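You operate a simulated robot arm through the tools that you are given. There is no shell and no other tool. Be economical: measure what you need, move in short steps, check, and stop when the job is done.

You run a simulated two-armed robot. Do the job below in one go: nothing can be reset, and whatever is moved stays where it is left.

JOB
Put the white coil on the black mat. Turn the outlet knob to 3. Take the white meter and put it on the fitting bench top. Take the damping wrap on the top of the assembly bench and put it away on the steel ledge. Do these in any order. Set down upright: white meter, damping wrap.

The check looks at the end state, three seconds after you hand in, the way a careful person would. Anything else that was tipped, shoved, dropped, spilled or broken makes it a failure.

ROBOT AND FRAMES
Two 6-joint arms with two-finger grippers on one trunk, on a base that drives. Base frame: it is fixed to the floor where the robot stands at the start and does not move with it; the origin is under the middle of the robot, x ahead of it, y to its left, z up; the surface under the hand at the start is at about z = 85. Lengths are in cm, angles in degrees, forces in N, time in s.
The left shoulder is at the start at [6, 14.4, 82.5], the right one opposite. With the tool pointing down near the work surface each hand reaches from about 24 to 70 cm from the robot's upright axis, wherever it stands, measured 20 degrees to its own side. Places, roughly: black mat [50, 240, 90]; damping wrap (20x6x8 cm) [50, 80, 90]; fitting bench top [60, 290, 80]; outlet knob [70, -140, 100]; steel ledge [-320, 40, 90]; white coil (6x6x4 cm) [50, -20, 90]; white meter (12x7x14 cm) [60, -210, 90]. Payload 2.45 kg a hand.
The TCP of each hand is the grasp point between the finger pads, 2.6 cm short of the fingertips. In the tool frame z runs along the fingers and y along their closing line. Largest opening 9.6 cm; the body of the gripper starts 6.9 cm behind the TCP.
Orientation is told as [roll, pitch, yaw] about the base's x, y, z axes, in that order, counted from this pose: with the fingers straight down and closing along the base's y, the tool's x points along the base's -x, its y along +y and its z along -z.

CONTROLS
- The arms move only by the tool jog_arm. It takes "left_increments", "right_increments" or both (then of equal length, played together; a hand with none holds still); each is a list of rows, each an object of numbers (a shift or turn left out is 0, a gripper value left out holds the last): "dx", "dy", "dz": the shift along the tool's x, y, z in units of 500 mm (1.0 is 500 mm); "ax", "ay", "az": the turn, a rotation vector about the tool's x, y, z in units of 90 degrees (1.0 is 90 degrees); "jaw": the gripper command, from -1 (fully open) to 1 (shut), values between in proportion. In form: [{"dx": .., "dy": .., "dz": .., "ax": .., "ay": .., "az": .., "jaw": ..}, ...]. A call has 1 to 12 rows; each row is the pose to reach, as a shift and turn from the pose commanded when the call began, along the tool's axes at that moment. A call with a number of a shift or a turn outside -1 to 1 is refused whole. Rows are played at 5 a second. More than 5 cm and 8.6 degrees between two rows, or a gripper value outside its range, and nothing of the call is played. Where a pose cannot be reached the arm comes as near as it can. A force on the tool above 40 N (or 10 N above the force at the start of the call, whichever is more), or a blocked arm, ends the call early, and 0.2 s more pass. Each finger halts on what it meets, pressing with about 43 N; the grip force reading is that of the motor and also rises with nothing between the fingers. The clock runs only during rows and for 0.2 s after the last one: add rows that repeat a pose to give the fingers time. The reply holds the time, the measured pose of the TCP, the force on the tool along the base axes, the opening and the grip force, in the units named above and with some noise, with the torque about the TCP (base axes, N m) and any sound that the robot's microphone picked up.
- Cameras (640 x 400 px; columns grow to the right, rows downward): "scene" is now at [12.68, 3.82, 143.13]; the picture's right is [0.47, -0.88, -0.00], its down [-0.65, -0.35, -0.67] and it looks along [0.59, 0.32, -0.74] (base axes); focal length 292 px, centre (320, 200). "left" rides on the left gripper at [8.1, -0.3, -9.8] in its tool frame; the picture's right is [0.04, 1.00, 0.00], its down [-0.73, 0.03, -0.68] and it looks along [-0.68, 0.03, 0.73] (tool axes); focal length 256 px, centre (320, 200). "right" rides on the right gripper at [8.1, 0.3, -9.8] in its tool frame; the picture's right is [-0.04, 1.00, 0.00], its down [-0.73, -0.03, -0.68] and it looks along [-0.68, -0.03, 0.73] (tool axes); focal length 256 px, centre (320, 200). There is no depth. A picture from a camera that has moved, and an enlarged one, comes with that camera's place and axes in the base frame and with its lens.
- grab_frame(camera): a new picture of that camera. No time passes.
- lift_body(by): slides the trunk up (or, below 0, down) by that many cm; the arms and the scene camera ride with it, the base frame stays. It gives what a move gives, with no picture.
- steer(legs): drives the robot by 1 to 6 legs, each [ahead, turn to the left] in cm and degrees, along the robot's own axes; the way and the turn of a leg run together, so that a leg with both is an arc; at most 150 cm and 180 degrees a leg. The arms and the cameras ride along, it lands a little off, and it stops where it bumps. It gives what a move gives.
- aim_head(pan, tilt): turns the head with the scene camera to pan (to the left, within 86 degrees either way) and tilt (down, from -29 to 69), counted from straight ahead of the robot. It gives what a move gives.
- close_up(camera, box): a new picture of the part [left, top, right, bottom] of that camera's present view, enlarged. No time passes.
- job_done(): hands the job in; it is judged then, once.

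Work in short steps. Places have to be worked out from the pictures, the camera data and where the tool is seen: move nearer, look again, correct. Check each grasp and each placing, and mend what went wrong. You have 165 turns and 138 pictures in all, those below and enlarged ones among them. Open the grippers and draw the arms clear of the work before you hand the job in, unless the task says otherwise; then end with one line.

The tools are called after "Request:" by a JSON object that holds its "op" and its "data". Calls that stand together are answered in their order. jog_arm: Moves the arms, as the interface text tells. Its arguments: {"type":"object","properties":{"left_increments":{"type":"array"},"right_increments":{"type":"array"}},"required":[]} The other tools are called the same way: lift_body (by) slides the trunk up or down; steer (legs) drives the base; aim_head (pan, tilt) turns the head that bears the scene camera; grab_frame (camera) takes a picture; close_up (camera, box) takes an enlarged picture of a part of a camera's view; job_done () hands the job in.

At the start:

```text
time_s: 0.0
left_tool_pos: [39.46, 44.9, 111.71]
left_tcp_rot: [0.0, -0.1, 0.3]
left_wrist_force: [-0.5, -0.2, -0.1]
left_torque: [0.01, 0.01, -0.01]
left_opening: 9.63
left_finger_force: 0.0
right_tool_pos: [37.19, 0.08, 110.8]
right_tcp_rot: [0.0, 0.0, 0.3]
right_wrist_force: [-0.5, 0.1, -1.3]
right_torque: [-0.03, -0.01, -0.02]
right_opening: 9.56
right_finger_force: 0.0
trunk travel left (down, up): [-45.0, 14.0]
robot x, y, heading: [0.19, 0.11, 0.2]
head pan, tilt: [28.3, 47.9]
```

scene: 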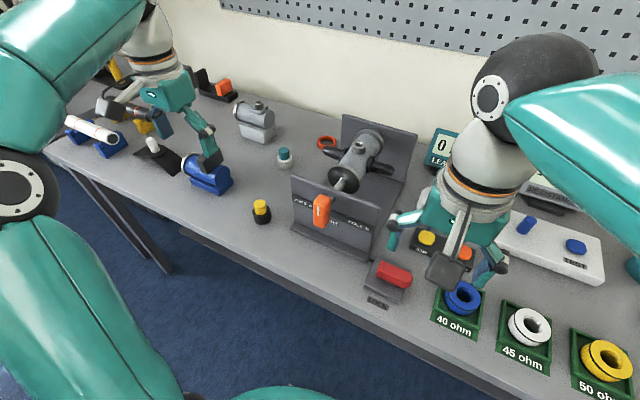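
right: 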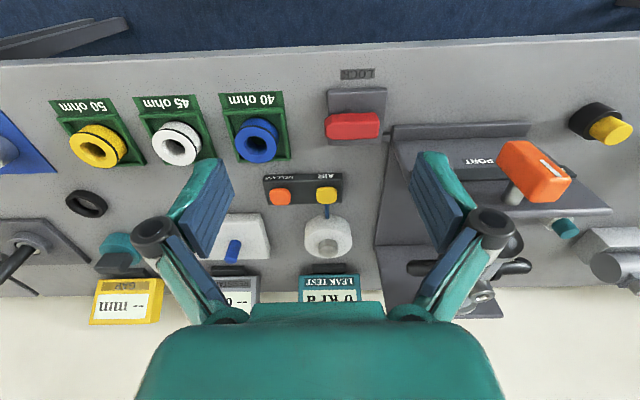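
left: 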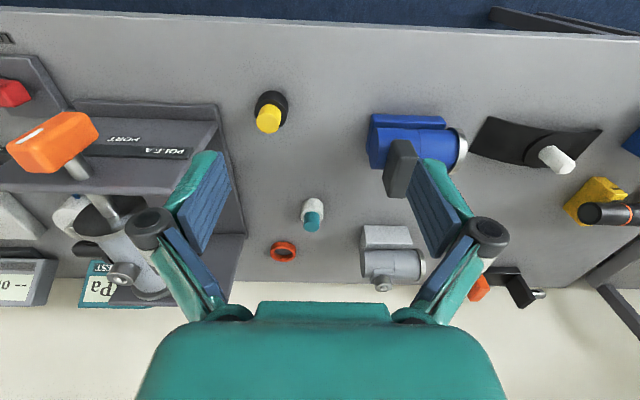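

I'll survey first: head toward the coil area on the right.

Request:
{"op": "aim_head", "data": {"pan": -30, "tilt": 40}}

Request:
{"op": "grab_frame", "data": {"camera": "scene"}}

Request:
{"op": "aim_head", "data": {"pan": -75, "tilt": 20}}

Request:
{"op": "grab_frame", "data": {"camera": "scene"}}

Request:
{"op": "aim_head", "data": {"pan": 75, "tilt": 20}}

Request:
{"op": "grab_frame", "data": {"camera": "scene"}}

```text
time_s: 1.3
left_tool_pos: [39.4, 44.93, 111.73]
left_tcp_rot: [0.0, -0.1, 0.2]
left_wrist_force: [0.3, 0.3, 0.4]
left_torque: [0.02, -0.01, 0.01]
left_opening: 9.61
left_finger_force: 0.1
right_tool_pos: [37.18, 0.13, 110.76]
right_tcp_rot: [0.0, -0.1, 0.3]
right_wrist_force: [0.5, 0.2, 0.2]
right_torque: [0.0, 0.0, 0.01]
right_opening: 9.61
right_finger_force: 0.1
trunk travel left (down, up): [-45.0, 14.0]
robot x, y, heading: [-0.08, 0.11, 0.1]
head pan, tilt: [-30.0, 40.0]
```

```text
134 pictures are left
camera scene: at [13.11, -4.17, 144.26], right [-0.5, -0.87, 0.0], down [-0.56, 0.32, -0.77], along [0.66, -0.38, -0.64], focal length 292 px, centre (320, 200)
```

scene: 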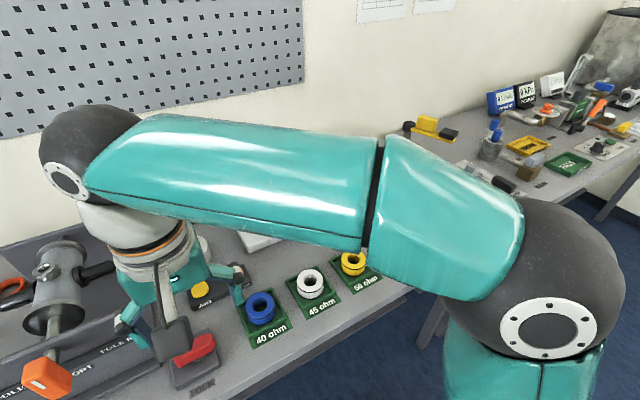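

```text
time_s: 2.4
left_tool_pos: [39.38, 44.86, 111.72]
left_tcp_rot: [0.0, -0.1, 0.2]
left_wrist_force: [0.2, -0.5, -0.2]
left_torque: [0.01, 0.02, -0.02]
left_opening: 9.58
left_finger_force: 0.1
right_tool_pos: [37.2, 0.18, 110.75]
right_tcp_rot: [0.0, -0.1, 0.3]
right_wrist_force: [-0.1, -0.2, 0.6]
right_torque: [0.02, -0.03, 0.0]
right_opening: 9.59
right_finger_force: 0.0
trunk travel left (down, up): [-45.0, 14.0]
robot x, y, heading: [-0.17, 0.06, 0.3]
head pan, tilt: [-75.0, 20.0]
```

```text
133 pictures are left
camera scene: at [8.16, -8.92, 147.4], right [-0.97, -0.26, 0.0], down [-0.09, 0.33, -0.94], along [0.24, -0.91, -0.34], focal length 292 px, centre (320, 200)
```

scene: 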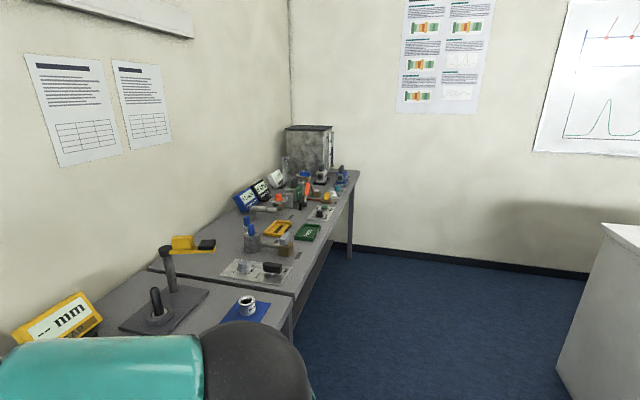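

```text
time_s: 4.8
left_tool_pos: [39.27, 44.97, 111.7]
left_tcp_rot: [0.0, -0.1, 0.4]
left_wrist_force: [-0.2, 0.9, 0.0]
left_torque: [0.03, -0.04, 0.0]
left_opening: 9.59
left_finger_force: 0.1
right_tool_pos: [37.15, 0.08, 110.85]
right_tcp_rot: [0.0, 0.0, 0.4]
right_wrist_force: [-0.7, -0.8, -0.8]
right_torque: [0.02, 0.0, 0.03]
right_opening: 9.6
right_finger_force: 0.1
trunk travel left (down, up): [-45.0, 14.0]
robot x, y, heading: [-0.2, 0.09, -0.2]
head pan, tilt: [75.0, 20.0]
```

```text
132 pictures are left
camera scene: at [8.16, 9.07, 147.41], right [0.97, -0.26, 0.0], down [-0.09, -0.33, -0.94], along [0.24, 0.91, -0.34], focal length 292 px, centre (320, 200)
```

scene: 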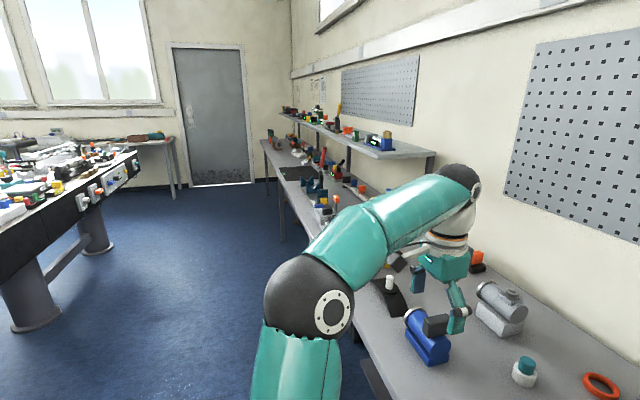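

The "45 ohm" white coil is estimated at (47,-20,89). I'll move the right hand above it and look.

Request:
{"op": "jog_arm", "data": {"right_increments": [{"dx": -0.033, "dy": -0.067, "dz": 0.0}, {"dx": -0.067, "dy": -0.134, "dz": 0.02}, {"dx": -0.1, "dy": -0.2, "dz": 0.04}, {"dx": -0.133, "dy": -0.27, "dz": 0.08}, {"dx": -0.167, "dy": -0.335, "dz": 0.12}, {"dx": -0.2, "dy": -0.405, "dz": 0.16}, {"dx": -0.2, "dy": -0.405, "dz": 0.16}]}}

Request:
{"op": "grab_frame", "data": {"camera": "right"}}

Request:
{"op": "aim_head", "data": {"pan": 50, "tilt": 40}}

Request:
{"op": "grab_frame", "data": {"camera": "scene"}}

```text
time_s: 6.3
left_tool_pos: [39.4, 44.9, 111.78]
left_tcp_rot: [0.0, -0.1, 0.3]
left_wrist_force: [-0.3, -0.3, -0.5]
left_torque: [0.04, 0.01, 0.0]
left_opening: 9.62
left_finger_force: 0.0
right_tool_pos: [47.36, -20.36, 102.9]
right_tcp_rot: [0.0, 0.0, 0.2]
right_wrist_force: [-0.5, 0.1, -0.7]
right_torque: [-0.02, -0.01, -0.01]
right_opening: 9.59
right_finger_force: 0.1
trunk travel left (down, up): [-45.0, 14.0]
robot x, y, heading: [-0.21, 0.17, 0.0]
head pan, tilt: [75.0, 20.0]
```

```text
131 pictures are left
camera right: at [39.3, -20.01, 112.54], right [0.04, 1.0, 0.0], down [0.73, -0.03, 0.68], along [0.68, -0.02, -0.73], focal length 256 px, centre (320, 200)
```

right: 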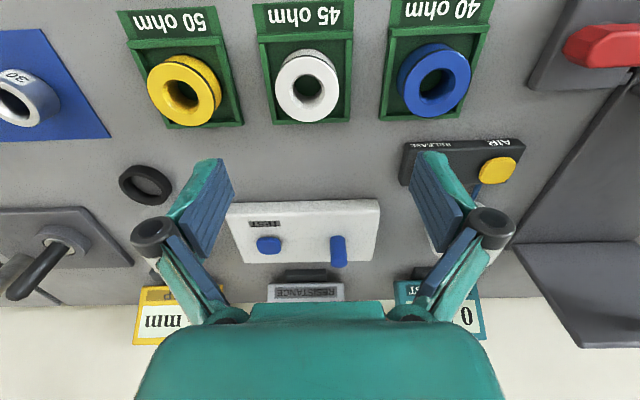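

```text
time_s: 7.2
left_tool_pos: [39.42, 45.04, 111.66]
left_tcp_rot: [-0.1, -0.1, 0.2]
left_wrist_force: [1.2, 0.1, -0.5]
left_torque: [-0.01, -0.01, 0.0]
left_opening: 9.62
left_finger_force: 0.0
right_tool_pos: [47.32, -20.31, 102.81]
right_tcp_rot: [-0.1, 0.0, 0.3]
right_wrist_force: [0.3, 0.4, -0.6]
right_torque: [-0.03, -0.01, 0.03]
right_opening: 9.58
right_finger_force: 0.0
trunk travel left (down, up): [-45.0, 14.0]
robot x, y, heading: [0.08, 0.1, 0.2]
head pan, tilt: [50.0, 40.0]
```

```text
130 pictures are left
camera scene: at [11.21, 6.58, 144.27], right [0.77, -0.64, 0.0], down [-0.41, -0.49, -0.77], along [0.49, 0.59, -0.64], focal length 292 px, centre (320, 200)
```

scene: 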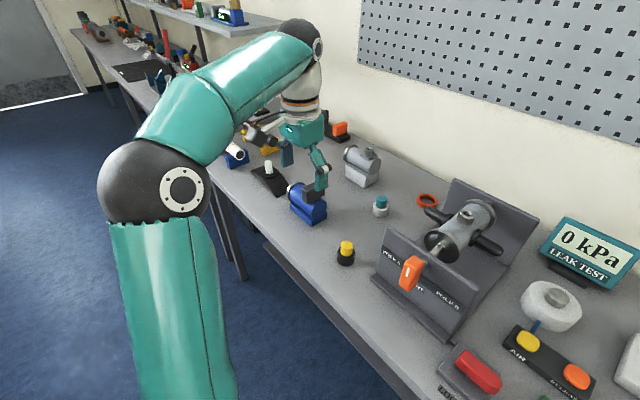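

Coil computed at about (47.3,-21.3). I align and descend partway to see the rim heights.

Request:
{"op": "jog_arm", "data": {"right_increments": [{"dy": -0.02, "dz": 0.06}, {"dy": -0.02, "dz": 0.14}, {"dy": -0.02, "dz": 0.18}]}}

Request:
{"op": "grab_frame", "data": {"camera": "right"}}

Request:
{"op": "aim_head", "data": {"pan": -40, "tilt": 50}}

Request:
{"op": "grab_frame", "data": {"camera": "scene"}}

```text
time_s: 8.0
left_tool_pos: [39.41, 44.86, 111.8]
left_tcp_rot: [0.1, -0.1, 0.3]
left_wrist_force: [0.3, 0.3, 0.2]
left_torque: [0.0, 0.0, 0.02]
left_opening: 9.61
left_finger_force: 0.0
right_tool_pos: [47.27, -21.11, 93.62]
right_tcp_rot: [0.1, 0.0, 0.2]
right_wrist_force: [0.2, 0.4, -0.4]
right_torque: [0.03, 0.01, 0.02]
right_opening: 9.6
right_finger_force: 0.0
trunk travel left (down, up): [-45.0, 14.0]
robot x, y, heading: [-0.13, 0.31, -0.1]
head pan, tilt: [50.0, 40.0]
```

```text
129 pictures are left
camera right: at [39.2, -20.77, 103.29], right [0.04, 1.0, 0.0], down [0.73, -0.03, 0.68], along [0.68, -0.02, -0.73], focal length 256 px, centre (320, 200)
```

right: 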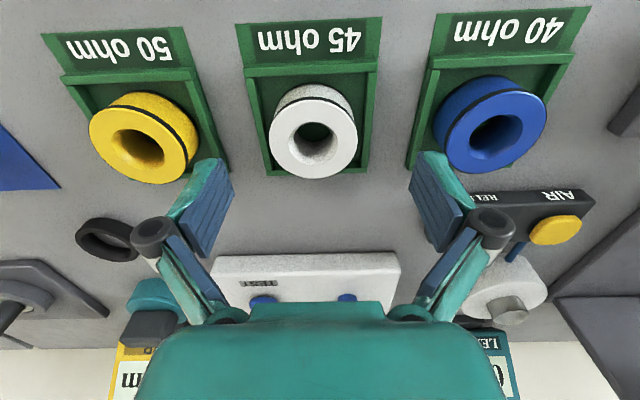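

```text
time_s: 9.7
left_tool_pos: [39.37, 44.96, 111.75]
left_tcp_rot: [0.0, -0.1, 0.2]
left_wrist_force: [0.9, -0.4, -0.2]
left_torque: [-0.01, -0.02, -0.04]
left_opening: 9.58
left_finger_force: 0.0
right_tool_pos: [47.23, -21.06, 93.6]
right_tcp_rot: [-0.1, 0.0, 0.4]
right_wrist_force: [0.0, 0.1, 0.5]
right_torque: [0.03, 0.02, 0.01]
right_opening: 9.62
right_finger_force: 0.1
trunk travel left (down, up): [-45.0, 14.0]
robot x, y, heading: [-0.31, 0.24, 0.0]
head pan, tilt: [-40.0, 50.0]
```

```text
128 pictures are left
camera scene: at [11.66, -4.88, 142.85], right [-0.64, -0.77, 0.0], down [-0.59, 0.49, -0.64], along [0.49, -0.41, -0.77], focal length 292 px, centre (320, 200)
```

scene: 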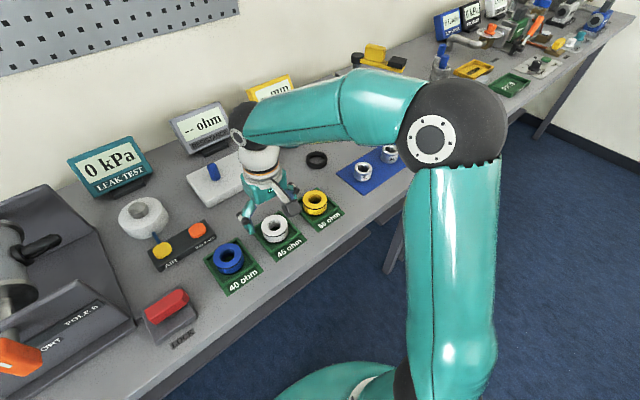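

Coil top is at z≈88, centre about (47.8,-21.4). I descend so the tips stay above the tray rim (~86.5) and close.

Request:
{"op": "jog_arm", "data": {"right_increments": [{"dx": -0.011, "dy": -0.007, "dz": 0.03}, {"dx": -0.011, "dy": -0.007, "dz": 0.06}, {"dx": -0.011, "dy": -0.007, "dz": 0.09}, {"dx": -0.011, "dy": -0.007, "dz": 0.09, "jaw": 1}, {"dx": -0.011, "dy": -0.007, "dz": 0.09, "jaw": 1}, {"dx": -0.011, "dy": -0.007, "dz": 0.09, "jaw": 1}, {"dx": -0.011, "dy": -0.007, "dz": 0.09, "jaw": 1}]}}

Request:
{"op": "grab_frame", "data": {"camera": "right"}}

```text
time_s: 11.3
left_tool_pos: [39.34, 44.93, 111.73]
left_tcp_rot: [0.0, -0.1, 0.2]
left_wrist_force: [0.8, 0.3, -0.1]
left_torque: [0.0, -0.04, -0.02]
left_opening: 9.57
left_finger_force: 0.1
right_tool_pos: [47.68, -21.46, 89.25]
right_tcp_rot: [-0.1, 0.0, 0.3]
right_wrist_force: [-0.4, -0.1, 1.3]
right_torque: [-0.01, -0.01, 0.0]
right_opening: 5.12
right_finger_force: 43.6
trunk travel left (down, up): [-45.0, 14.0]
robot x, y, heading: [-0.0, -0.01, -0.0]
head pan, tilt: [-40.0, 50.0]
```

```text
127 pictures are left
camera right: at [39.68, -21.09, 98.93], right [0.04, 1.0, 0.0], down [0.73, -0.03, 0.68], along [0.68, -0.02, -0.73], focal length 256 px, centre (320, 200)
```

right: 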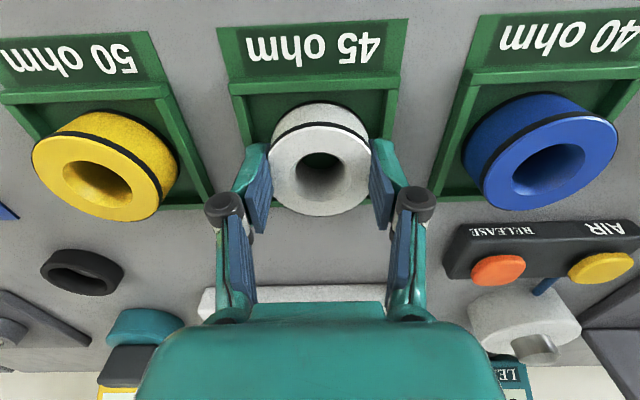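

Opening 5.1 cm = coil diameter; the coil sits ~0.6 cm nearer than the pad centre. Re-centre the grip, then lift.

Request:
{"op": "jog_arm", "data": {"right_increments": [{"jaw": -0.3}, {"jaw": -0.3}, {"dx": 0.012, "jaw": -0.3}, {"dx": 0.012, "jaw": 1}, {"dx": 0.012, "jaw": 1}, {"dx": 0.012, "jaw": 1}, {"dx": 0.012, "jaw": 1}, {"dx": 0.012, "dz": -0.05}, {"dx": 0.012, "dz": -0.14}, {"dx": 0.012, "dz": -0.23}]}}

Request:
{"op": "grab_frame", "data": {"camera": "right"}}

```text
time_s: 13.5
left_tool_pos: [39.32, 44.94, 111.65]
left_tcp_rot: [0.0, -0.1, 0.3]
left_wrist_force: [-0.5, -0.9, 0.3]
left_torque: [0.02, -0.01, -0.04]
left_opening: 9.58
left_finger_force: 0.1
right_tool_pos: [46.99, -21.25, 100.86]
right_tcp_rot: [0.0, -0.1, 0.3]
right_wrist_force: [0.2, -0.7, 0.3]
right_torque: [-0.01, -0.04, 0.0]
right_opening: 0.01
right_finger_force: 28.7
trunk travel left (down, up): [-45.0, 14.0]
robot x, y, heading: [-0.13, 0.04, -0.1]
head pan, tilt: [-40.0, 50.0]
```

```text
126 pictures are left
camera right: at [38.88, -21.04, 110.6], right [0.03, 1.0, 0.0], down [0.73, -0.03, 0.68], along [0.68, -0.02, -0.73], focal length 256 px, centre (320, 200)
```

right: 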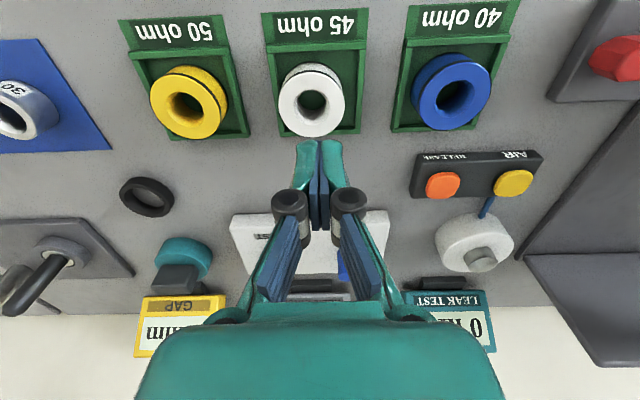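

The coil slipped out (still in the tray). Let me look closely to refine its position and height.

Request:
{"op": "close_up", "data": {"camera": "right", "box": [230, 0, 400, 150]}}

Request:
{"op": "close_up", "data": {"camera": "scene", "box": [190, 170, 350, 300]}}

```text
2.67 times, centred on (315, 75) of right
camera zoom: at [38.88, -21.04, 110.6], right [0.03, 1.0, 0.0], down [0.73, -0.03, 0.68], along [0.68, -0.02, -0.73], focal length 683 px, centre (333, 533)
```

zoom: 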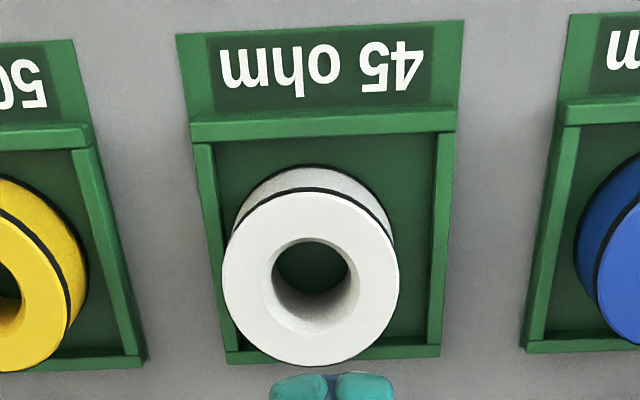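

```text
3.08 times, centred on (270, 235) of scene
camera zoom: at [11.6, -4.86, 142.85], right [-0.64, -0.77, 0.0], down [-0.59, 0.49, -0.64], along [0.49, -0.41, -0.77], focal length 897 px, centre (474, 92)
```

zoom: 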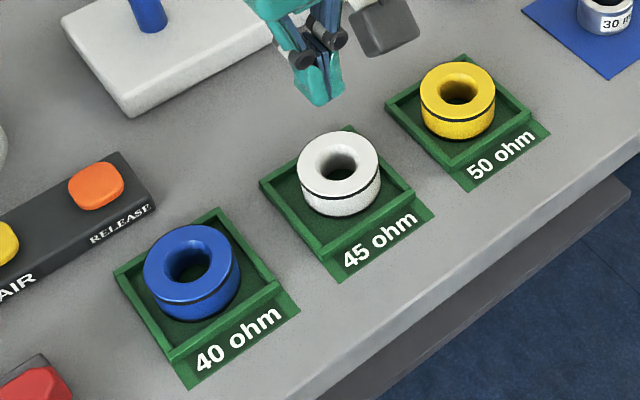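

The tips were only on the coil's bevelled top edge; geometry suggests top ≈ z 87, 6 cm dia, centre ≈(48.3,-22.0). I go again, deeper, and look before closing.

Request:
{"op": "jog_arm", "data": {"right_increments": [{"jaw": -1}, {"dx": -0.026, "dy": -0.015, "dz": 0.08, "jaw": -1}, {"dx": -0.026, "dy": -0.015, "dz": 0.16}, {"dx": -0.026, "dy": -0.015, "dz": 0.22}, {"dx": -0.026, "dy": -0.015, "dz": 0.24}, {"dx": -0.026, "dy": -0.015, "dz": 0.255}]}}

Request:
{"op": "grab_frame", "data": {"camera": "right"}}

Request:
{"op": "close_up", "data": {"camera": "scene", "box": [190, 170, 350, 300]}}

```text
time_s: 14.9
left_tool_pos: [39.39, 44.86, 111.75]
left_tcp_rot: [-0.1, 0.0, 0.3]
left_wrist_force: [-0.3, 0.5, -0.8]
left_torque: [-0.02, 0.0, 0.01]
left_opening: 9.6
left_finger_force: 0.0
right_tool_pos: [48.53, -22.29, 88.01]
right_tcp_rot: [0.1, 0.1, 0.3]
right_wrist_force: [-0.1, -0.7, -0.6]
right_torque: [-0.01, -0.01, 0.01]
right_opening: 9.59
right_finger_force: 0.0
trunk travel left (down, up): [-45.0, 14.0]
robot x, y, heading: [0.03, 0.15, 0.1]
head pan, tilt: [-40.0, 50.0]
```

```text
123 pictures are left
camera right: at [40.49, -21.99, 97.71], right [0.04, 1.0, 0.0], down [0.73, -0.03, 0.68], along [0.68, -0.02, -0.73], focal length 256 px, centre (320, 200)
```

right: 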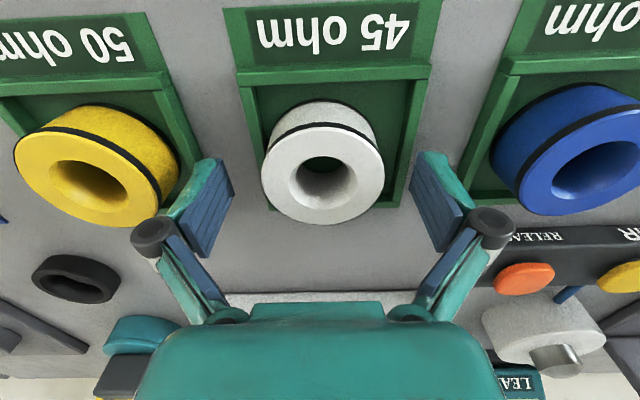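

```text
3.08 times, centred on (270, 235) of scene
camera zoom: at [11.69, -4.88, 142.84], right [-0.64, -0.77, 0.0], down [-0.59, 0.49, -0.64], along [0.49, -0.41, -0.77], focal length 897 px, centre (474, 92)
```

zoom: 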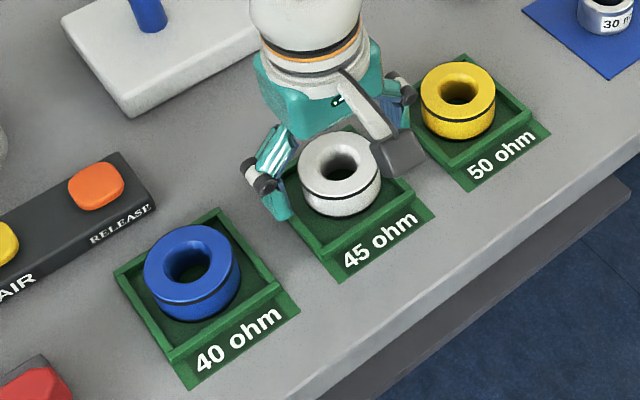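

Triangulation now gives the coil at (48.4,-22.05), top 87.5. I descend 1 cm more and close.

Request:
{"op": "jog_arm", "data": {"right_increments": [{"dz": 0.01}, {"dz": 0.018}, {"dz": 0.018, "jaw": 1}, {"dz": 0.018, "jaw": 1}, {"dz": 0.018, "jaw": 1}, {"dz": 0.018, "jaw": 1}, {"dz": 0.018, "jaw": 1}]}}

Request:
{"op": "grab_frame", "data": {"camera": "right"}}

```text
time_s: 15.9
left_tool_pos: [38.95, 44.69, 112.23]
left_tcp_rot: [0.2, -0.3, 0.3]
left_wrist_force: [0.3, -0.5, -0.2]
left_torque: [0.1, -0.04, -0.01]
left_opening: 9.58
left_finger_force: 0.0
right_tool_pos: [48.64, -22.88, 87.97]
right_tcp_rot: [-0.3, -0.9, 0.3]
right_wrist_force: [-5.9, -36.8, 38.9]
right_torque: [-1.92, 1.13, 0.49]
right_opening: 5.75
right_finger_force: 45.2
trunk travel left (down, up): [-45.0, 14.0]
robot x, y, heading: [0.02, 0.53, 0.2]
head pan, tilt: [-40.0, 50.0]
stopped in row 5 (right hand): the force on the tool passed its limit at 44 N (the readings are from after the stop); the commanded pose is now the measured one
```

```text
121 pictures are left
camera right: at [40.27, -22.58, 97.61], right [0.04, 1.0, 0.0], down [0.72, -0.02, 0.69], along [0.69, -0.03, -0.72], focal length 256 px, centre (320, 200)
```

right: 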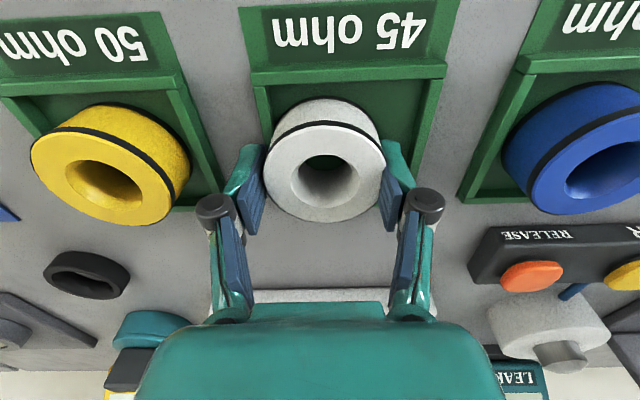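

A finger caught the tray rim (~z 85). I open, rise slightly, and re-close with tips just above the rim.

Request:
{"op": "jog_arm", "data": {"right_increments": [{"jaw": -0.3}, {"jaw": -0.3}, {"dz": -0.008, "jaw": -0.3}, {"dz": -0.008, "dy": 0.008, "jaw": -0.3}, {"dz": -0.008, "dy": 0.008, "jaw": -0.3}]}}

Request:
{"op": "grab_frame", "data": {"camera": "right"}}

Request:
{"op": "close_up", "data": {"camera": "scene", "box": [190, 170, 350, 300]}}

```text
time_s: 17.1
left_tool_pos: [39.35, 44.38, 111.87]
left_tcp_rot: [0.3, -0.1, 0.3]
left_wrist_force: [-0.1, 0.3, -0.8]
left_torque: [-0.02, -0.01, -0.01]
left_opening: 9.6
left_finger_force: 0.1
right_tool_pos: [48.58, -22.22, 87.46]
right_tcp_rot: [0.2, 0.0, 0.2]
right_wrist_force: [-7.8, -35.5, -25.5]
right_torque: [0.05, -0.14, -0.03]
right_opening: 7.21
right_finger_force: 6.0
trunk travel left (down, up): [-45.0, 14.0]
robot x, y, heading: [-0.56, 0.07, 0.0]
head pan, tilt: [-40.0, 50.0]
```

```text
120 pictures are left
camera right: at [40.57, -21.99, 97.15], right [0.04, 1.0, 0.0], down [0.73, -0.03, 0.68], along [0.68, -0.02, -0.73], focal length 256 px, centre (320, 200)
```

right: 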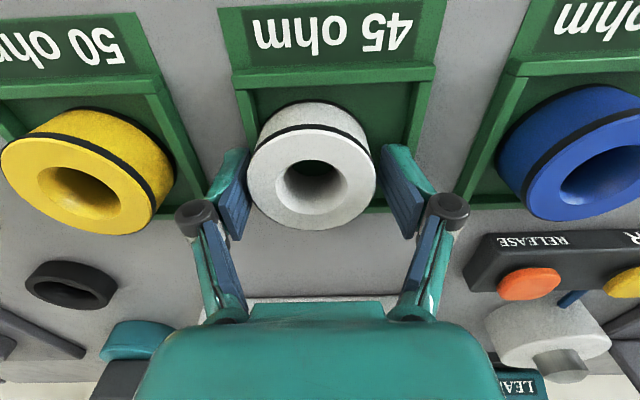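

```text
3.08 times, centred on (270, 235) of scene
camera zoom: at [11.75, -5.44, 142.78], right [-0.64, -0.77, 0.0], down [-0.59, 0.5, -0.64], along [0.49, -0.41, -0.77], focal length 897 px, centre (474, 92)
```

zoom: 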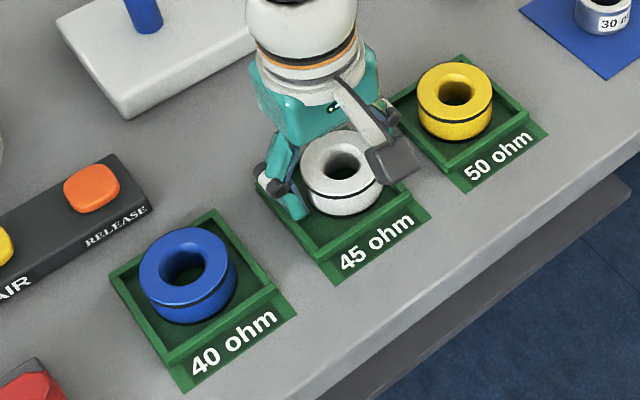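

A finger is wedged on the rim; raise straight up 2.5 cm with jaws as they are and reassess.

Request:
{"op": "jog_arm", "data": {"right_increments": [{"dz": -0.02}, {"dz": -0.05}, {"dz": -0.08}, {"dz": -0.1}]}}

Request:
{"op": "grab_frame", "data": {"camera": "right"}}

Request:
{"op": "close_up", "data": {"camera": "scene", "box": [230, 200, 320, 260]}}

```text
time_s: 18.1
left_tool_pos: [39.47, 44.91, 111.81]
left_tcp_rot: [0.0, 0.0, 0.4]
left_wrist_force: [0.1, -0.8, -0.6]
left_torque: [-0.04, -0.01, 0.02]
left_opening: 9.64
left_finger_force: 0.1
right_tool_pos: [48.65, -21.49, 93.0]
right_tcp_rot: [0.3, -0.4, 0.2]
right_wrist_force: [0.1, -0.4, 0.3]
right_torque: [0.0, 0.01, 0.01]
right_opening: 6.26
right_finger_force: 0.1
trunk travel left (down, up): [-45.0, 14.0]
robot x, y, heading: [-0.41, -0.05, -0.1]
head pan, tilt: [-40.0, 50.0]
```

```text
118 pictures are left
camera right: at [40.5, -21.27, 102.58], right [0.04, 1.0, 0.01], down [0.73, -0.03, 0.68], along [0.68, -0.02, -0.73], focal length 256 px, centre (320, 200)
```

right: 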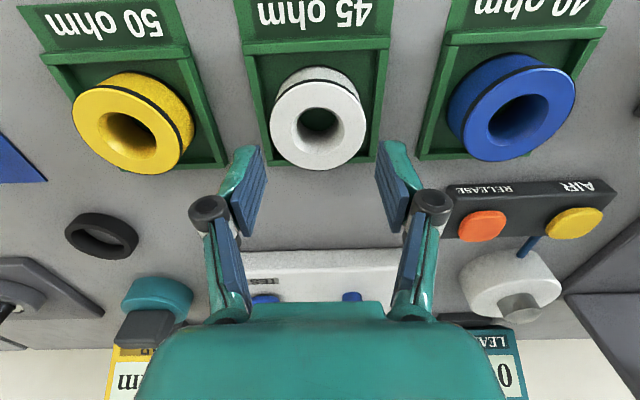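

```text
6.67 times, centred on (275, 230) of scene
camera zoom: at [11.67, -4.87, 142.85], right [-0.64, -0.77, 0.0], down [-0.59, 0.49, -0.64], along [0.49, -0.41, -0.77], focal length 1944 px, centre (620, 0)
```

zoom: 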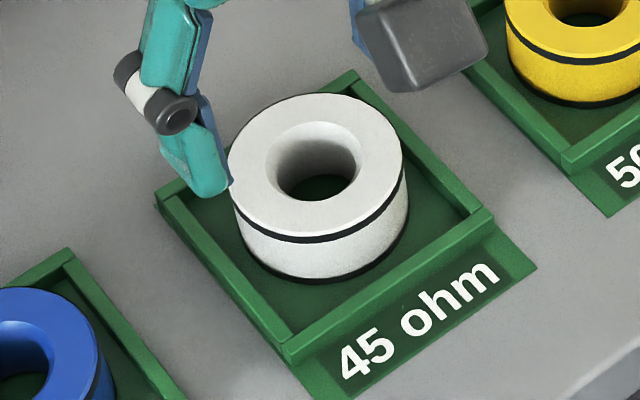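

Rim top is ≈84.7 and coil now at about (47.8,-21.5), top 87.5. I descend to TCP z 87.9 (tips 85.3) and close.

Request:
{"op": "jog_arm", "data": {"right_increments": [{"dx": 0.017, "dz": 0.04, "jaw": -1}, {"dx": 0.017, "dz": 0.08, "jaw": -1}, {"dx": 0.017, "dz": 0.102, "jaw": -1}, {"dx": 0.017, "dz": 0.102, "jaw": -1}, {"dx": 0.017, "dz": 0.102, "jaw": 0.2}, {"dx": 0.017, "dz": 0.102, "jaw": 1}, {"dx": 0.017, "dz": 0.102, "jaw": 1}, {"dx": 0.017, "dz": 0.102, "jaw": 1}, {"dx": 0.017, "dz": 0.102, "jaw": 1}]}}

Request:
{"op": "grab_frame", "data": {"camera": "right"}}

```text
time_s: 19.7
left_tool_pos: [39.27, 45.0, 111.86]
left_tcp_rot: [0.0, -0.1, 0.4]
left_wrist_force: [0.1, 0.3, -0.6]
left_torque: [0.02, 0.03, -0.03]
left_opening: 9.6
left_finger_force: 0.1
right_tool_pos: [48.05, -21.82, 88.36]
right_tcp_rot: [-0.2, -1.0, 0.2]
right_wrist_force: [-4.4, -2.7, 17.3]
right_torque: [0.05, 0.31, 0.01]
right_opening: 5.15
right_finger_force: 42.9
trunk travel left (down, up): [-45.0, 14.0]
robot x, y, heading: [0.03, 0.19, -0.1]
head pan, tilt: [-40.0, 50.0]
stopped in row 7 (right hand): the force on the tool passed its limit at 45 N (the readings are from after the stop); the commanded pose is now the measured one
```

```text
116 pictures are left
camera right: at [39.75, -21.54, 97.87], right [0.04, 1.0, 0.0], down [0.72, -0.03, 0.69], along [0.69, -0.03, -0.72], focal length 256 px, centre (320, 200)
```

right: 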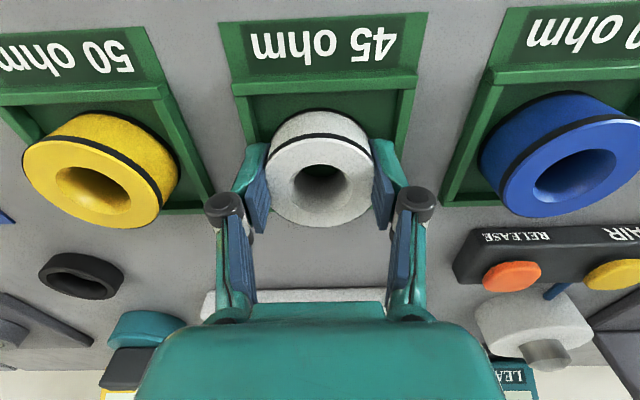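

Opening 5.15 with 43 N again, deeper this time. Lift slowly and check.

Request:
{"op": "jog_arm", "data": {"right_increments": [{"dz": -0.004, "jaw": 1}, {"dz": -0.01}, {"dz": -0.02}, {"dz": -0.035}, {"dz": -0.05}, {"dz": -0.07}]}}

Request:
{"op": "grab_frame", "data": {"camera": "right"}}

```text
time_s: 21.1
left_tool_pos: [39.33, 44.9, 111.77]
left_tcp_rot: [0.0, -0.2, 0.4]
left_wrist_force: [0.2, -0.1, 0.6]
left_torque: [-0.02, -0.01, 0.0]
left_opening: 9.62
left_finger_force: 0.1
right_tool_pos: [47.97, -21.95, 91.64]
right_tcp_rot: [-0.1, -0.9, 0.2]
right_wrist_force: [-0.6, -0.3, -1.1]
right_torque: [-0.02, 0.03, -0.03]
right_opening: 5.15
right_finger_force: 43.5
trunk travel left (down, up): [-45.0, 14.0]
robot x, y, heading: [0.3, -0.22, 0.0]
head pan, tilt: [-40.0, 50.0]
```

```text
115 pictures are left
camera right: at [39.72, -21.62, 101.25], right [0.04, 1.0, 0.0], down [0.72, -0.03, 0.69], along [0.69, -0.03, -0.72], focal length 256 px, centre (320, 200)
```

right: 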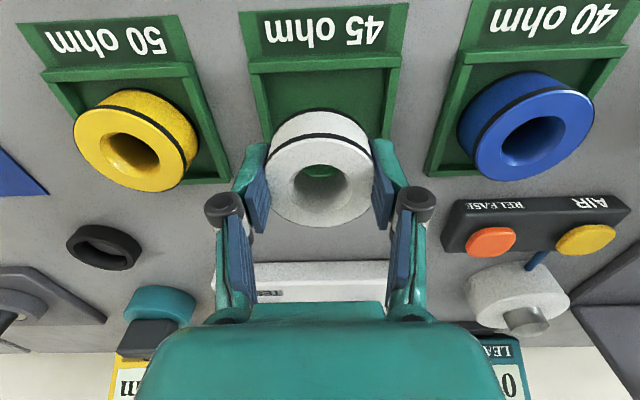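

Coil is held. Raise and retract the right arm, then back off and reposition nearer the wrap.

Request:
{"op": "jog_arm", "data": {"right_increments": [{"dz": -0.08}, {"dz": -0.16}, {"dz": -0.24}, {"dz": -0.32}, {"dz": -0.4}, {"dx": 0.06, "dz": -0.44}, {"dx": 0.15, "dz": -0.44}, {"dx": 0.24, "dz": -0.44}, {"dx": 0.3, "dz": -0.44}]}}

Request:
{"op": "aim_head", "data": {"pan": 86, "tilt": 30}}

Request:
{"op": "grab_frame", "data": {"camera": "scene"}}

```text
time_s: 23.1
left_tool_pos: [39.27, 44.99, 111.84]
left_tcp_rot: [0.0, 0.0, 0.2]
left_wrist_force: [-0.1, -0.7, 0.2]
left_torque: [0.01, -0.03, -0.01]
left_opening: 9.61
left_finger_force: 0.0
right_tool_pos: [32.55, -21.83, 113.27]
right_tcp_rot: [0.0, -0.7, 0.2]
right_wrist_force: [-0.4, 0.6, -1.3]
right_torque: [0.02, 0.01, -0.02]
right_opening: 5.16
right_finger_force: 42.6
trunk travel left (down, up): [-45.0, 14.0]
robot x, y, heading: [0.12, 0.24, 0.2]
head pan, tilt: [-40.0, 50.0]
```

```text
time_s: 25.1
left_tool_pos: [39.43, 44.93, 111.74]
left_tcp_rot: [0.1, -0.1, 0.4]
left_wrist_force: [-0.2, -0.3, -0.3]
left_torque: [0.0, 0.0, -0.02]
left_opening: 9.59
left_finger_force: 0.0
right_tool_pos: [32.7, -21.86, 113.2]
right_tcp_rot: [-0.1, -0.9, 0.2]
right_wrist_force: [0.1, -0.6, -1.1]
right_torque: [-0.03, 0.05, -0.02]
right_opening: 5.16
right_finger_force: 43.4
trunk travel left (down, up): [-45.0, 14.0]
robot x, y, heading: [0.13, 0.27, 0.0]
head pan, tilt: [85.9, 30.0]
```

```text
114 pictures are left
camera scene: at [6.38, 9.09, 145.8], right [1.0, -0.07, 0.0], down [-0.04, -0.5, -0.87], along [0.06, 0.86, -0.5], focal length 292 px, centre (320, 200)
```

scene: 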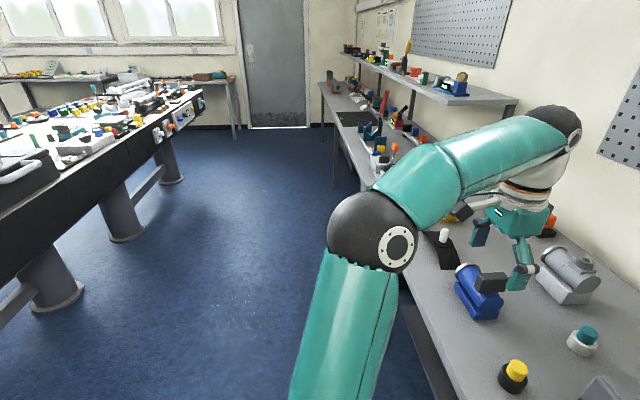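

Aisle is clear (x≈-95…35). Back off, turn left, drive ~52 cm along, and face the bench again.

Request:
{"op": "steer", "data": {"legs": [[-25, 0], [0, 90], [52, 0], [0, -90]]}}

Request:
{"op": "aim_head", "data": {"pan": 25, "tilt": 40}}

Request:
{"op": "grab_frame", "data": {"camera": "scene"}}

Request:
{"op": "grab_frame", "data": {"camera": "right"}}

```text
time_s: 30.0
left_tool_pos: [-50.46, 54.63, 111.78]
left_tcp_rot: [-0.1, 0.0, 66.1]
left_wrist_force: [-0.2, 0.6, -0.6]
left_torque: [-0.03, -0.04, 0.01]
left_opening: 9.62
left_finger_force: 0.0
right_tool_pos: [7.59, 21.15, 113.32]
right_tcp_rot: [-0.3, -0.9, 66.1]
right_wrist_force: [-0.8, 1.3, -2.2]
right_torque: [-0.09, -0.01, -0.05]
right_opening: 5.15
right_finger_force: 43.3
trunk travel left (down, up): [-45.0, 14.0]
robot x, y, heading: [-22.48, -1.4, 66.8]
head pan, tilt: [85.9, 30.0]
stopped in leg 2: the robot was blocked; the commanded pose is now the measured one
```

```text
time_s: 31.3
left_tool_pos: [-50.5, 54.37, 111.94]
left_tcp_rot: [0.0, -0.1, 66.1]
left_wrist_force: [0.3, 0.3, -0.6]
left_torque: [-0.01, 0.0, -0.02]
left_opening: 9.59
left_finger_force: 0.0
right_tool_pos: [7.67, 21.1, 113.4]
right_tcp_rot: [-0.1, -1.0, 66.1]
right_wrist_force: [0.5, 0.0, -1.4]
right_torque: [-0.01, -0.02, -0.02]
right_opening: 5.13
right_finger_force: 42.7
trunk travel left (down, up): [-45.0, 14.0]
robot x, y, heading: [-22.77, -1.15, 67.1]
head pan, tilt: [25.0, 40.0]
```

```text
113 pictures are left
camera scene: at [-20.84, 12.67, 144.26], right [1.0, 0.03, 0.0], down [0.02, -0.64, -0.77], along [-0.03, 0.77, -0.64], focal length 292 px, centre (320, 200)
```

scene: 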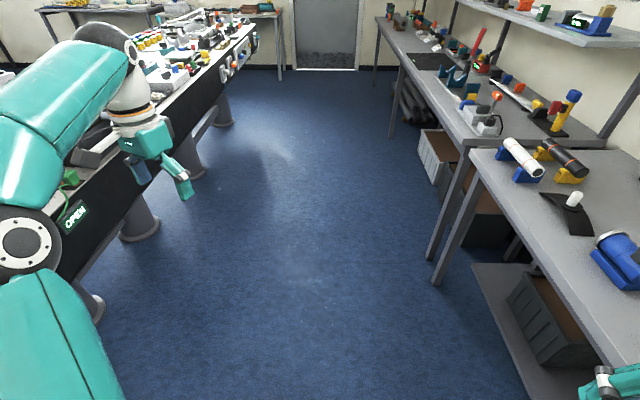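

```text
112 pictures are left
camera right: at [4.12, 13.53, 122.9], right [-0.9, 0.44, 0.0], down [0.32, 0.65, 0.69], along [0.31, 0.62, -0.72], focal length 256 px, centre (320, 200)
```

right: 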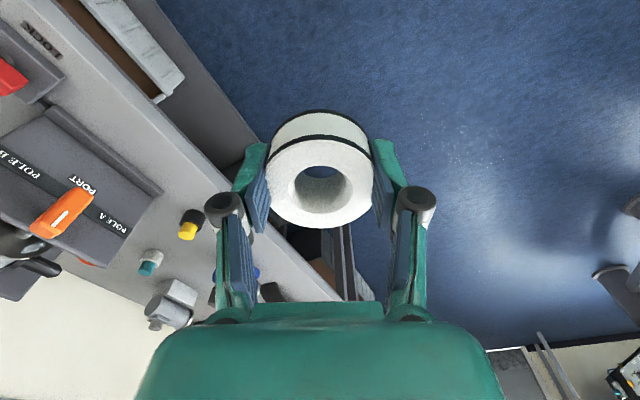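

Blocked — probably the left arm or base against the island. Look left.

Request:
{"op": "aim_head", "data": {"pan": 70, "tilt": 45}}

Request:
{"op": "grab_frame", "data": {"camera": "scene"}}

Request:
{"op": "grab_frame", "data": {"camera": "left"}}

```text
time_s: 32.5
left_tool_pos: [-50.42, 54.41, 111.99]
left_tcp_rot: [0.0, 0.0, 66.2]
left_wrist_force: [0.3, -0.4, 0.1]
left_torque: [-0.01, 0.0, -0.01]
left_opening: 9.6
left_finger_force: 0.0
right_tool_pos: [7.62, 21.13, 113.46]
right_tcp_rot: [-0.1, -1.0, 66.1]
right_wrist_force: [0.0, 0.7, -1.5]
right_torque: [-0.02, 0.0, -0.02]
right_opening: 5.15
right_finger_force: 43.1
trunk travel left (down, up): [-45.0, 14.0]
robot x, y, heading: [-22.76, -1.27, 66.5]
head pan, tilt: [70.0, 45.0]
```

```text
111 pictures are left
camera scene: at [-26.5, 9.74, 143.54], right [0.68, 0.73, 0.0], down [0.52, -0.48, -0.71], along [-0.52, 0.48, -0.71], focal length 292 px, centre (320, 200)
```

scene: 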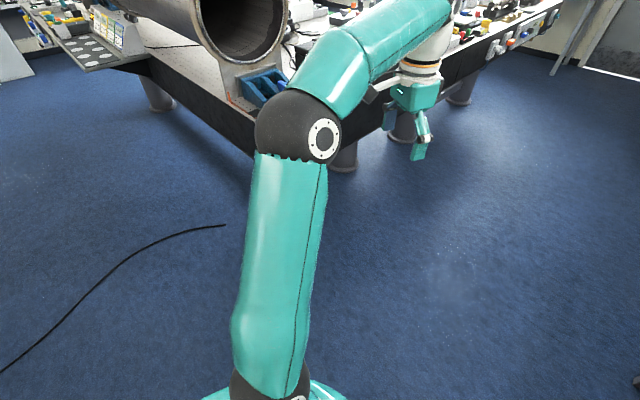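

```text
110 pictures are left
camera left: at [-53.68, 46.65, 121.75], right [-0.93, 0.37, 0.0], down [0.27, 0.68, 0.68], along [0.25, 0.63, -0.73], focal length 256 px, centre (320, 200)
```

left: 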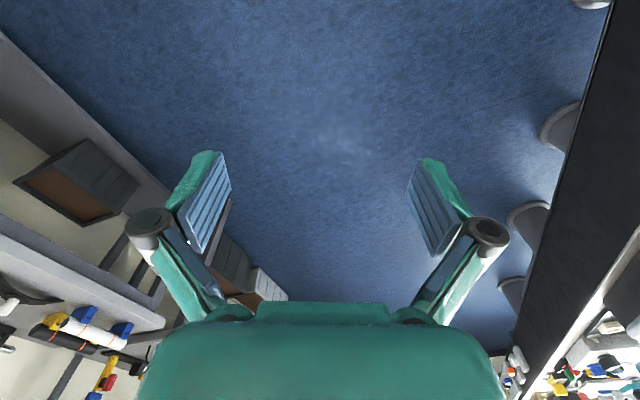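

The left elbow sticks out ~46 cm to the left. I turn back right 25° and tuck the left hand inward.

Request:
{"op": "steer", "data": {"legs": [[0, -25]]}}

Request:
{"op": "jog_arm", "data": {"left_increments": [{"dy": -0.09}, {"dy": -0.18}, {"dy": -0.27}, {"dy": -0.36}, {"dy": -0.45}, {"dy": -0.54, "dx": 0.05}, {"dy": -0.6, "dx": 0.1}, {"dy": -0.6, "dx": 0.15}]}}

Request:
{"op": "grab_frame", "data": {"camera": "scene"}}

```text
time_s: 34.3
left_tool_pos: [-23.65, 61.07, 112.01]
left_tcp_rot: [0.0, -0.1, 40.6]
left_wrist_force: [-0.6, 0.4, -0.3]
left_torque: [-0.03, 0.01, 0.02]
left_opening: 9.6
left_finger_force: 0.1
right_tool_pos: [14.4, 5.79, 113.33]
right_tcp_rot: [0.0, -0.9, 40.5]
right_wrist_force: [1.0, -0.7, -0.8]
right_torque: [0.0, -0.01, 0.0]
right_opening: 5.14
right_finger_force: 43.2
trunk travel left (down, up): [-45.0, 14.0]
robot x, y, heading: [-23.49, -0.48, 41.3]
head pan, tilt: [70.0, 45.0]
```

```text
refused: row 6 steps farther than a row can; nothing moved
```

```text
109 pictures are left
camera scene: at [-22.2, 11.28, 143.54], right [0.93, 0.36, 0.0], down [0.26, -0.66, -0.71], along [-0.26, 0.66, -0.71], focal length 292 px, centre (320, 200)
```

scene: 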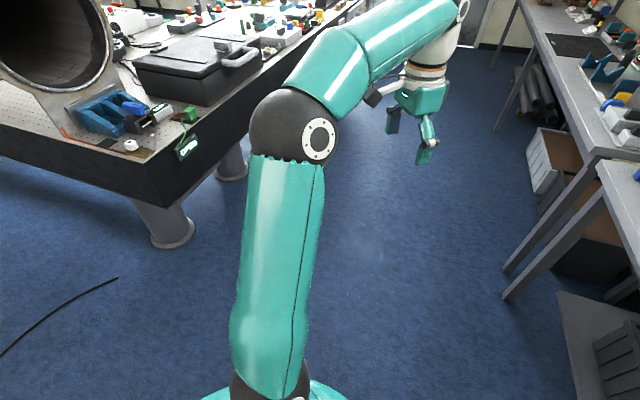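

Nothing on the island looks disturbed. Redo the tuck with smaller rows.

Request:
{"op": "jog_arm", "data": {"left_increments": [{"dy": -0.09}, {"dy": -0.18}, {"dy": -0.27}, {"dy": -0.36}, {"dy": -0.45}, {"dy": -0.53, "dx": 0.04}, {"dy": -0.6, "dx": 0.08}, {"dy": -0.6, "dx": 0.15}]}}

Request:
{"op": "grab_frame", "data": {"camera": "scene"}}

```text
time_s: 36.1
left_tool_pos: [-10.18, 33.28, 112.06]
left_tcp_rot: [-0.1, -0.3, 40.7]
left_wrist_force: [0.4, -0.7, -0.6]
left_torque: [0.02, -0.01, -0.03]
left_opening: 9.61
left_finger_force: 0.1
right_tool_pos: [14.29, 5.64, 113.48]
right_tcp_rot: [0.0, -1.1, 40.5]
right_wrist_force: [-0.4, -0.2, -1.3]
right_torque: [0.01, -0.02, -0.01]
right_opening: 5.13
right_finger_force: 42.5
trunk travel left (down, up): [-45.0, 14.0]
robot x, y, heading: [-23.37, -0.18, 41.1]
head pan, tilt: [70.0, 45.0]
```

```text
108 pictures are left
camera scene: at [-22.42, 11.18, 143.55], right [0.93, 0.36, 0.0], down [0.26, -0.66, -0.71], along [-0.26, 0.66, -0.71], focal length 292 px, centre (320, 200)
```

scene: 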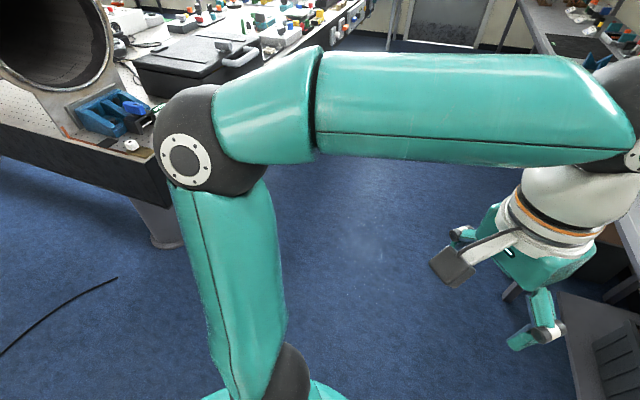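

Folding in pushes the elbow farther out; instead I extend the left hand forward to narrow the profile.

Request:
{"op": "jog_arm", "data": {"left_increments": [{"dx": -0.09}, {"dx": -0.18}, {"dx": -0.27}, {"dx": -0.36}, {"dx": -0.45}]}}

Request:
{"op": "lift_body", "data": {"by": 8}}

Request:
{"op": "grab_frame", "data": {"camera": "scene"}}

```text
time_s: 37.3
left_tool_pos: [7.46, 48.14, 111.84]
left_tcp_rot: [-0.1, 0.2, 40.6]
left_wrist_force: [-0.7, -0.2, -0.5]
left_torque: [-0.02, 0.02, 0.06]
left_opening: 9.6
left_finger_force: 0.3
right_tool_pos: [14.57, 5.91, 113.28]
right_tcp_rot: [-0.1, -0.8, 40.5]
right_wrist_force: [-0.6, -0.6, -2.3]
right_torque: [-0.03, 0.05, -0.01]
right_opening: 5.15
right_finger_force: 43.1
trunk travel left (down, up): [-45.0, 14.0]
robot x, y, heading: [-23.29, -0.23, 41.2]
head pan, tilt: [70.0, 45.0]
```

```text
time_s: 38.5
left_tool_pos: [7.15, 48.19, 120.0]
left_tcp_rot: [0.0, -0.1, 40.7]
left_wrist_force: [-0.1, 0.6, -0.2]
left_torque: [0.0, -0.01, -0.02]
left_opening: 9.61
left_finger_force: 0.0
right_tool_pos: [14.46, 5.87, 121.39]
right_tcp_rot: [-0.1, -0.9, 40.5]
right_wrist_force: [-0.6, 0.0, -0.9]
right_torque: [0.02, 0.01, 0.0]
right_opening: 5.15
right_finger_force: 43.1
trunk travel left (down, up): [-53.0, 6.0]
robot x, y, heading: [-23.63, -0.05, 41.4]
head pan, tilt: [70.0, 45.0]
```

```text
107 pictures are left
camera scene: at [-22.19, 11.28, 151.53], right [0.93, 0.36, 0.0], down [0.26, -0.66, -0.71], along [-0.26, 0.66, -0.71], focal length 292 px, centre (320, 200)
```

scene: 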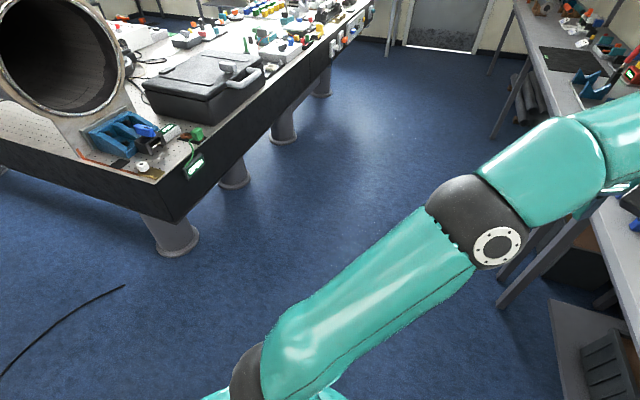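

Much narrower. Extend the right hand as well, then turn to ~65° and drive along to near y≈50, then face the bench.

Request:
{"op": "jog_arm", "data": {"right_increments": [{"dx": -0.09}, {"dx": -0.18}, {"dx": -0.27}, {"dx": -0.36}]}}

Request:
{"op": "steer", "data": {"legs": [[0, 26], [52, 0], [0, -67]]}}

Request:
{"op": "aim_head", "data": {"pan": 40, "tilt": 50}}

Request:
{"op": "grab_frame", "data": {"camera": "scene"}}

```text
time_s: 39.5
left_tool_pos: [7.24, 48.42, 119.97]
left_tcp_rot: [0.0, 0.0, 40.7]
left_wrist_force: [0.2, -0.1, 0.0]
left_torque: [-0.04, 0.01, 0.0]
left_opening: 9.61
left_finger_force: 0.0
right_tool_pos: [28.4, 17.62, 121.72]
right_tcp_rot: [-0.1, -0.7, 40.5]
right_wrist_force: [0.3, -0.1, -0.4]
right_torque: [-0.02, 0.03, -0.02]
right_opening: 5.15
right_finger_force: 43.4
trunk travel left (down, up): [-53.0, 6.0]
robot x, y, heading: [-23.47, -0.52, 41.5]
head pan, tilt: [70.0, 45.0]
```

```text
time_s: 43.2
left_tool_pos: [-3.13, 90.19, 121.14]
left_tcp_rot: [-0.1, -0.8, 66.6]
left_wrist_force: [0.5, 1.1, -1.1]
left_torque: [-0.09, 0.13, -0.01]
left_opening: 9.61
left_finger_force: 0.0
right_tool_pos: [28.92, 71.42, 122.69]
right_tcp_rot: [0.1, -1.7, 66.6]
right_wrist_force: [1.3, 1.4, -2.5]
right_torque: [-0.12, 0.07, -0.01]
right_opening: 5.15
right_finger_force: 43.0
trunk travel left (down, up): [-53.0, 6.0]
robot x, y, heading: [-8.57, 33.91, 69.8]
head pan, tilt: [70.0, 45.0]
stopped in leg 2: the robot was blocked; the commanded pose is now the measured one
```

```text
time_s: 44.2
left_tool_pos: [-3.37, 90.33, 121.25]
left_tcp_rot: [-0.2, -1.0, 66.7]
left_wrist_force: [0.4, -0.2, -0.6]
left_torque: [-0.03, 0.02, 0.02]
left_opening: 9.58
left_finger_force: 0.1
right_tool_pos: [28.77, 71.46, 122.84]
right_tcp_rot: [0.2, -1.7, 66.7]
right_wrist_force: [-0.2, -0.2, -1.6]
right_torque: [-0.04, -0.01, 0.01]
right_opening: 5.13
right_finger_force: 43.2
trunk travel left (down, up): [-53.0, 6.0]
robot x, y, heading: [-8.45, 34.17, 69.6]
head pan, tilt: [40.0, 50.0]
```

```text
106 pictures are left
camera scene: at [-9.28, 46.7, 150.85], right [0.94, 0.34, 0.0], down [0.26, -0.72, -0.64], along [-0.22, 0.6, -0.77], focal length 292 px, centre (320, 200)
```

scene: 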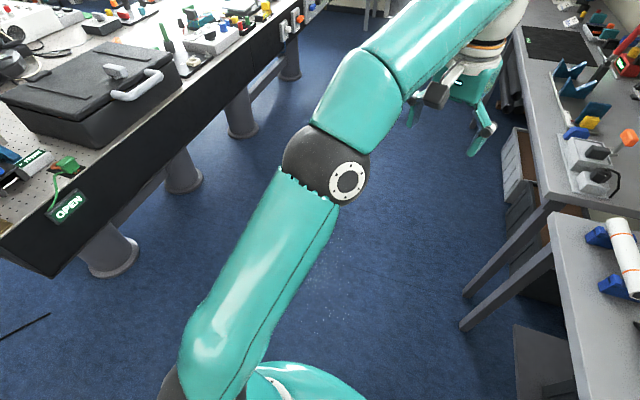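

Blocked again; check what's on the right side.

Request:
{"op": "aim_head", "data": {"pan": -50, "tilt": 55}}

Request:
{"op": "grab_frame", "data": {"camera": "scene"}}

```text
time_s: 45.8
left_tool_pos: [-3.4, 90.38, 121.18]
left_tcp_rot: [-0.1, -0.9, 66.7]
left_wrist_force: [0.5, -0.4, -0.3]
left_torque: [0.01, -0.02, 0.03]
left_opening: 9.58
left_finger_force: 0.0
right_tool_pos: [28.78, 71.51, 122.7]
right_tcp_rot: [0.2, -1.7, 66.7]
right_wrist_force: [0.1, -0.5, -1.1]
right_torque: [-0.02, -0.02, 0.01]
right_opening: 5.14
right_finger_force: 43.1
trunk travel left (down, up): [-53.0, 6.0]
robot x, y, heading: [-8.49, 33.86, 69.7]
head pan, tilt: [-50.0, 55.0]
```

```text
105 pictures are left
camera scene: at [0.12, 41.91, 150.19], right [0.34, -0.94, 0.0], down [-0.77, -0.28, -0.57], along [0.54, 0.19, -0.82], focal length 292 px, centre (320, 200)
```

scene: 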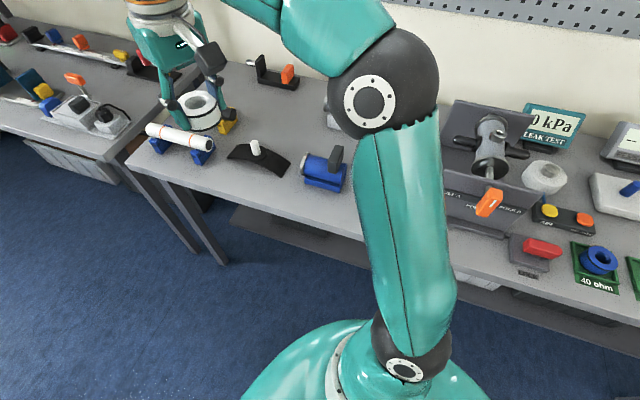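

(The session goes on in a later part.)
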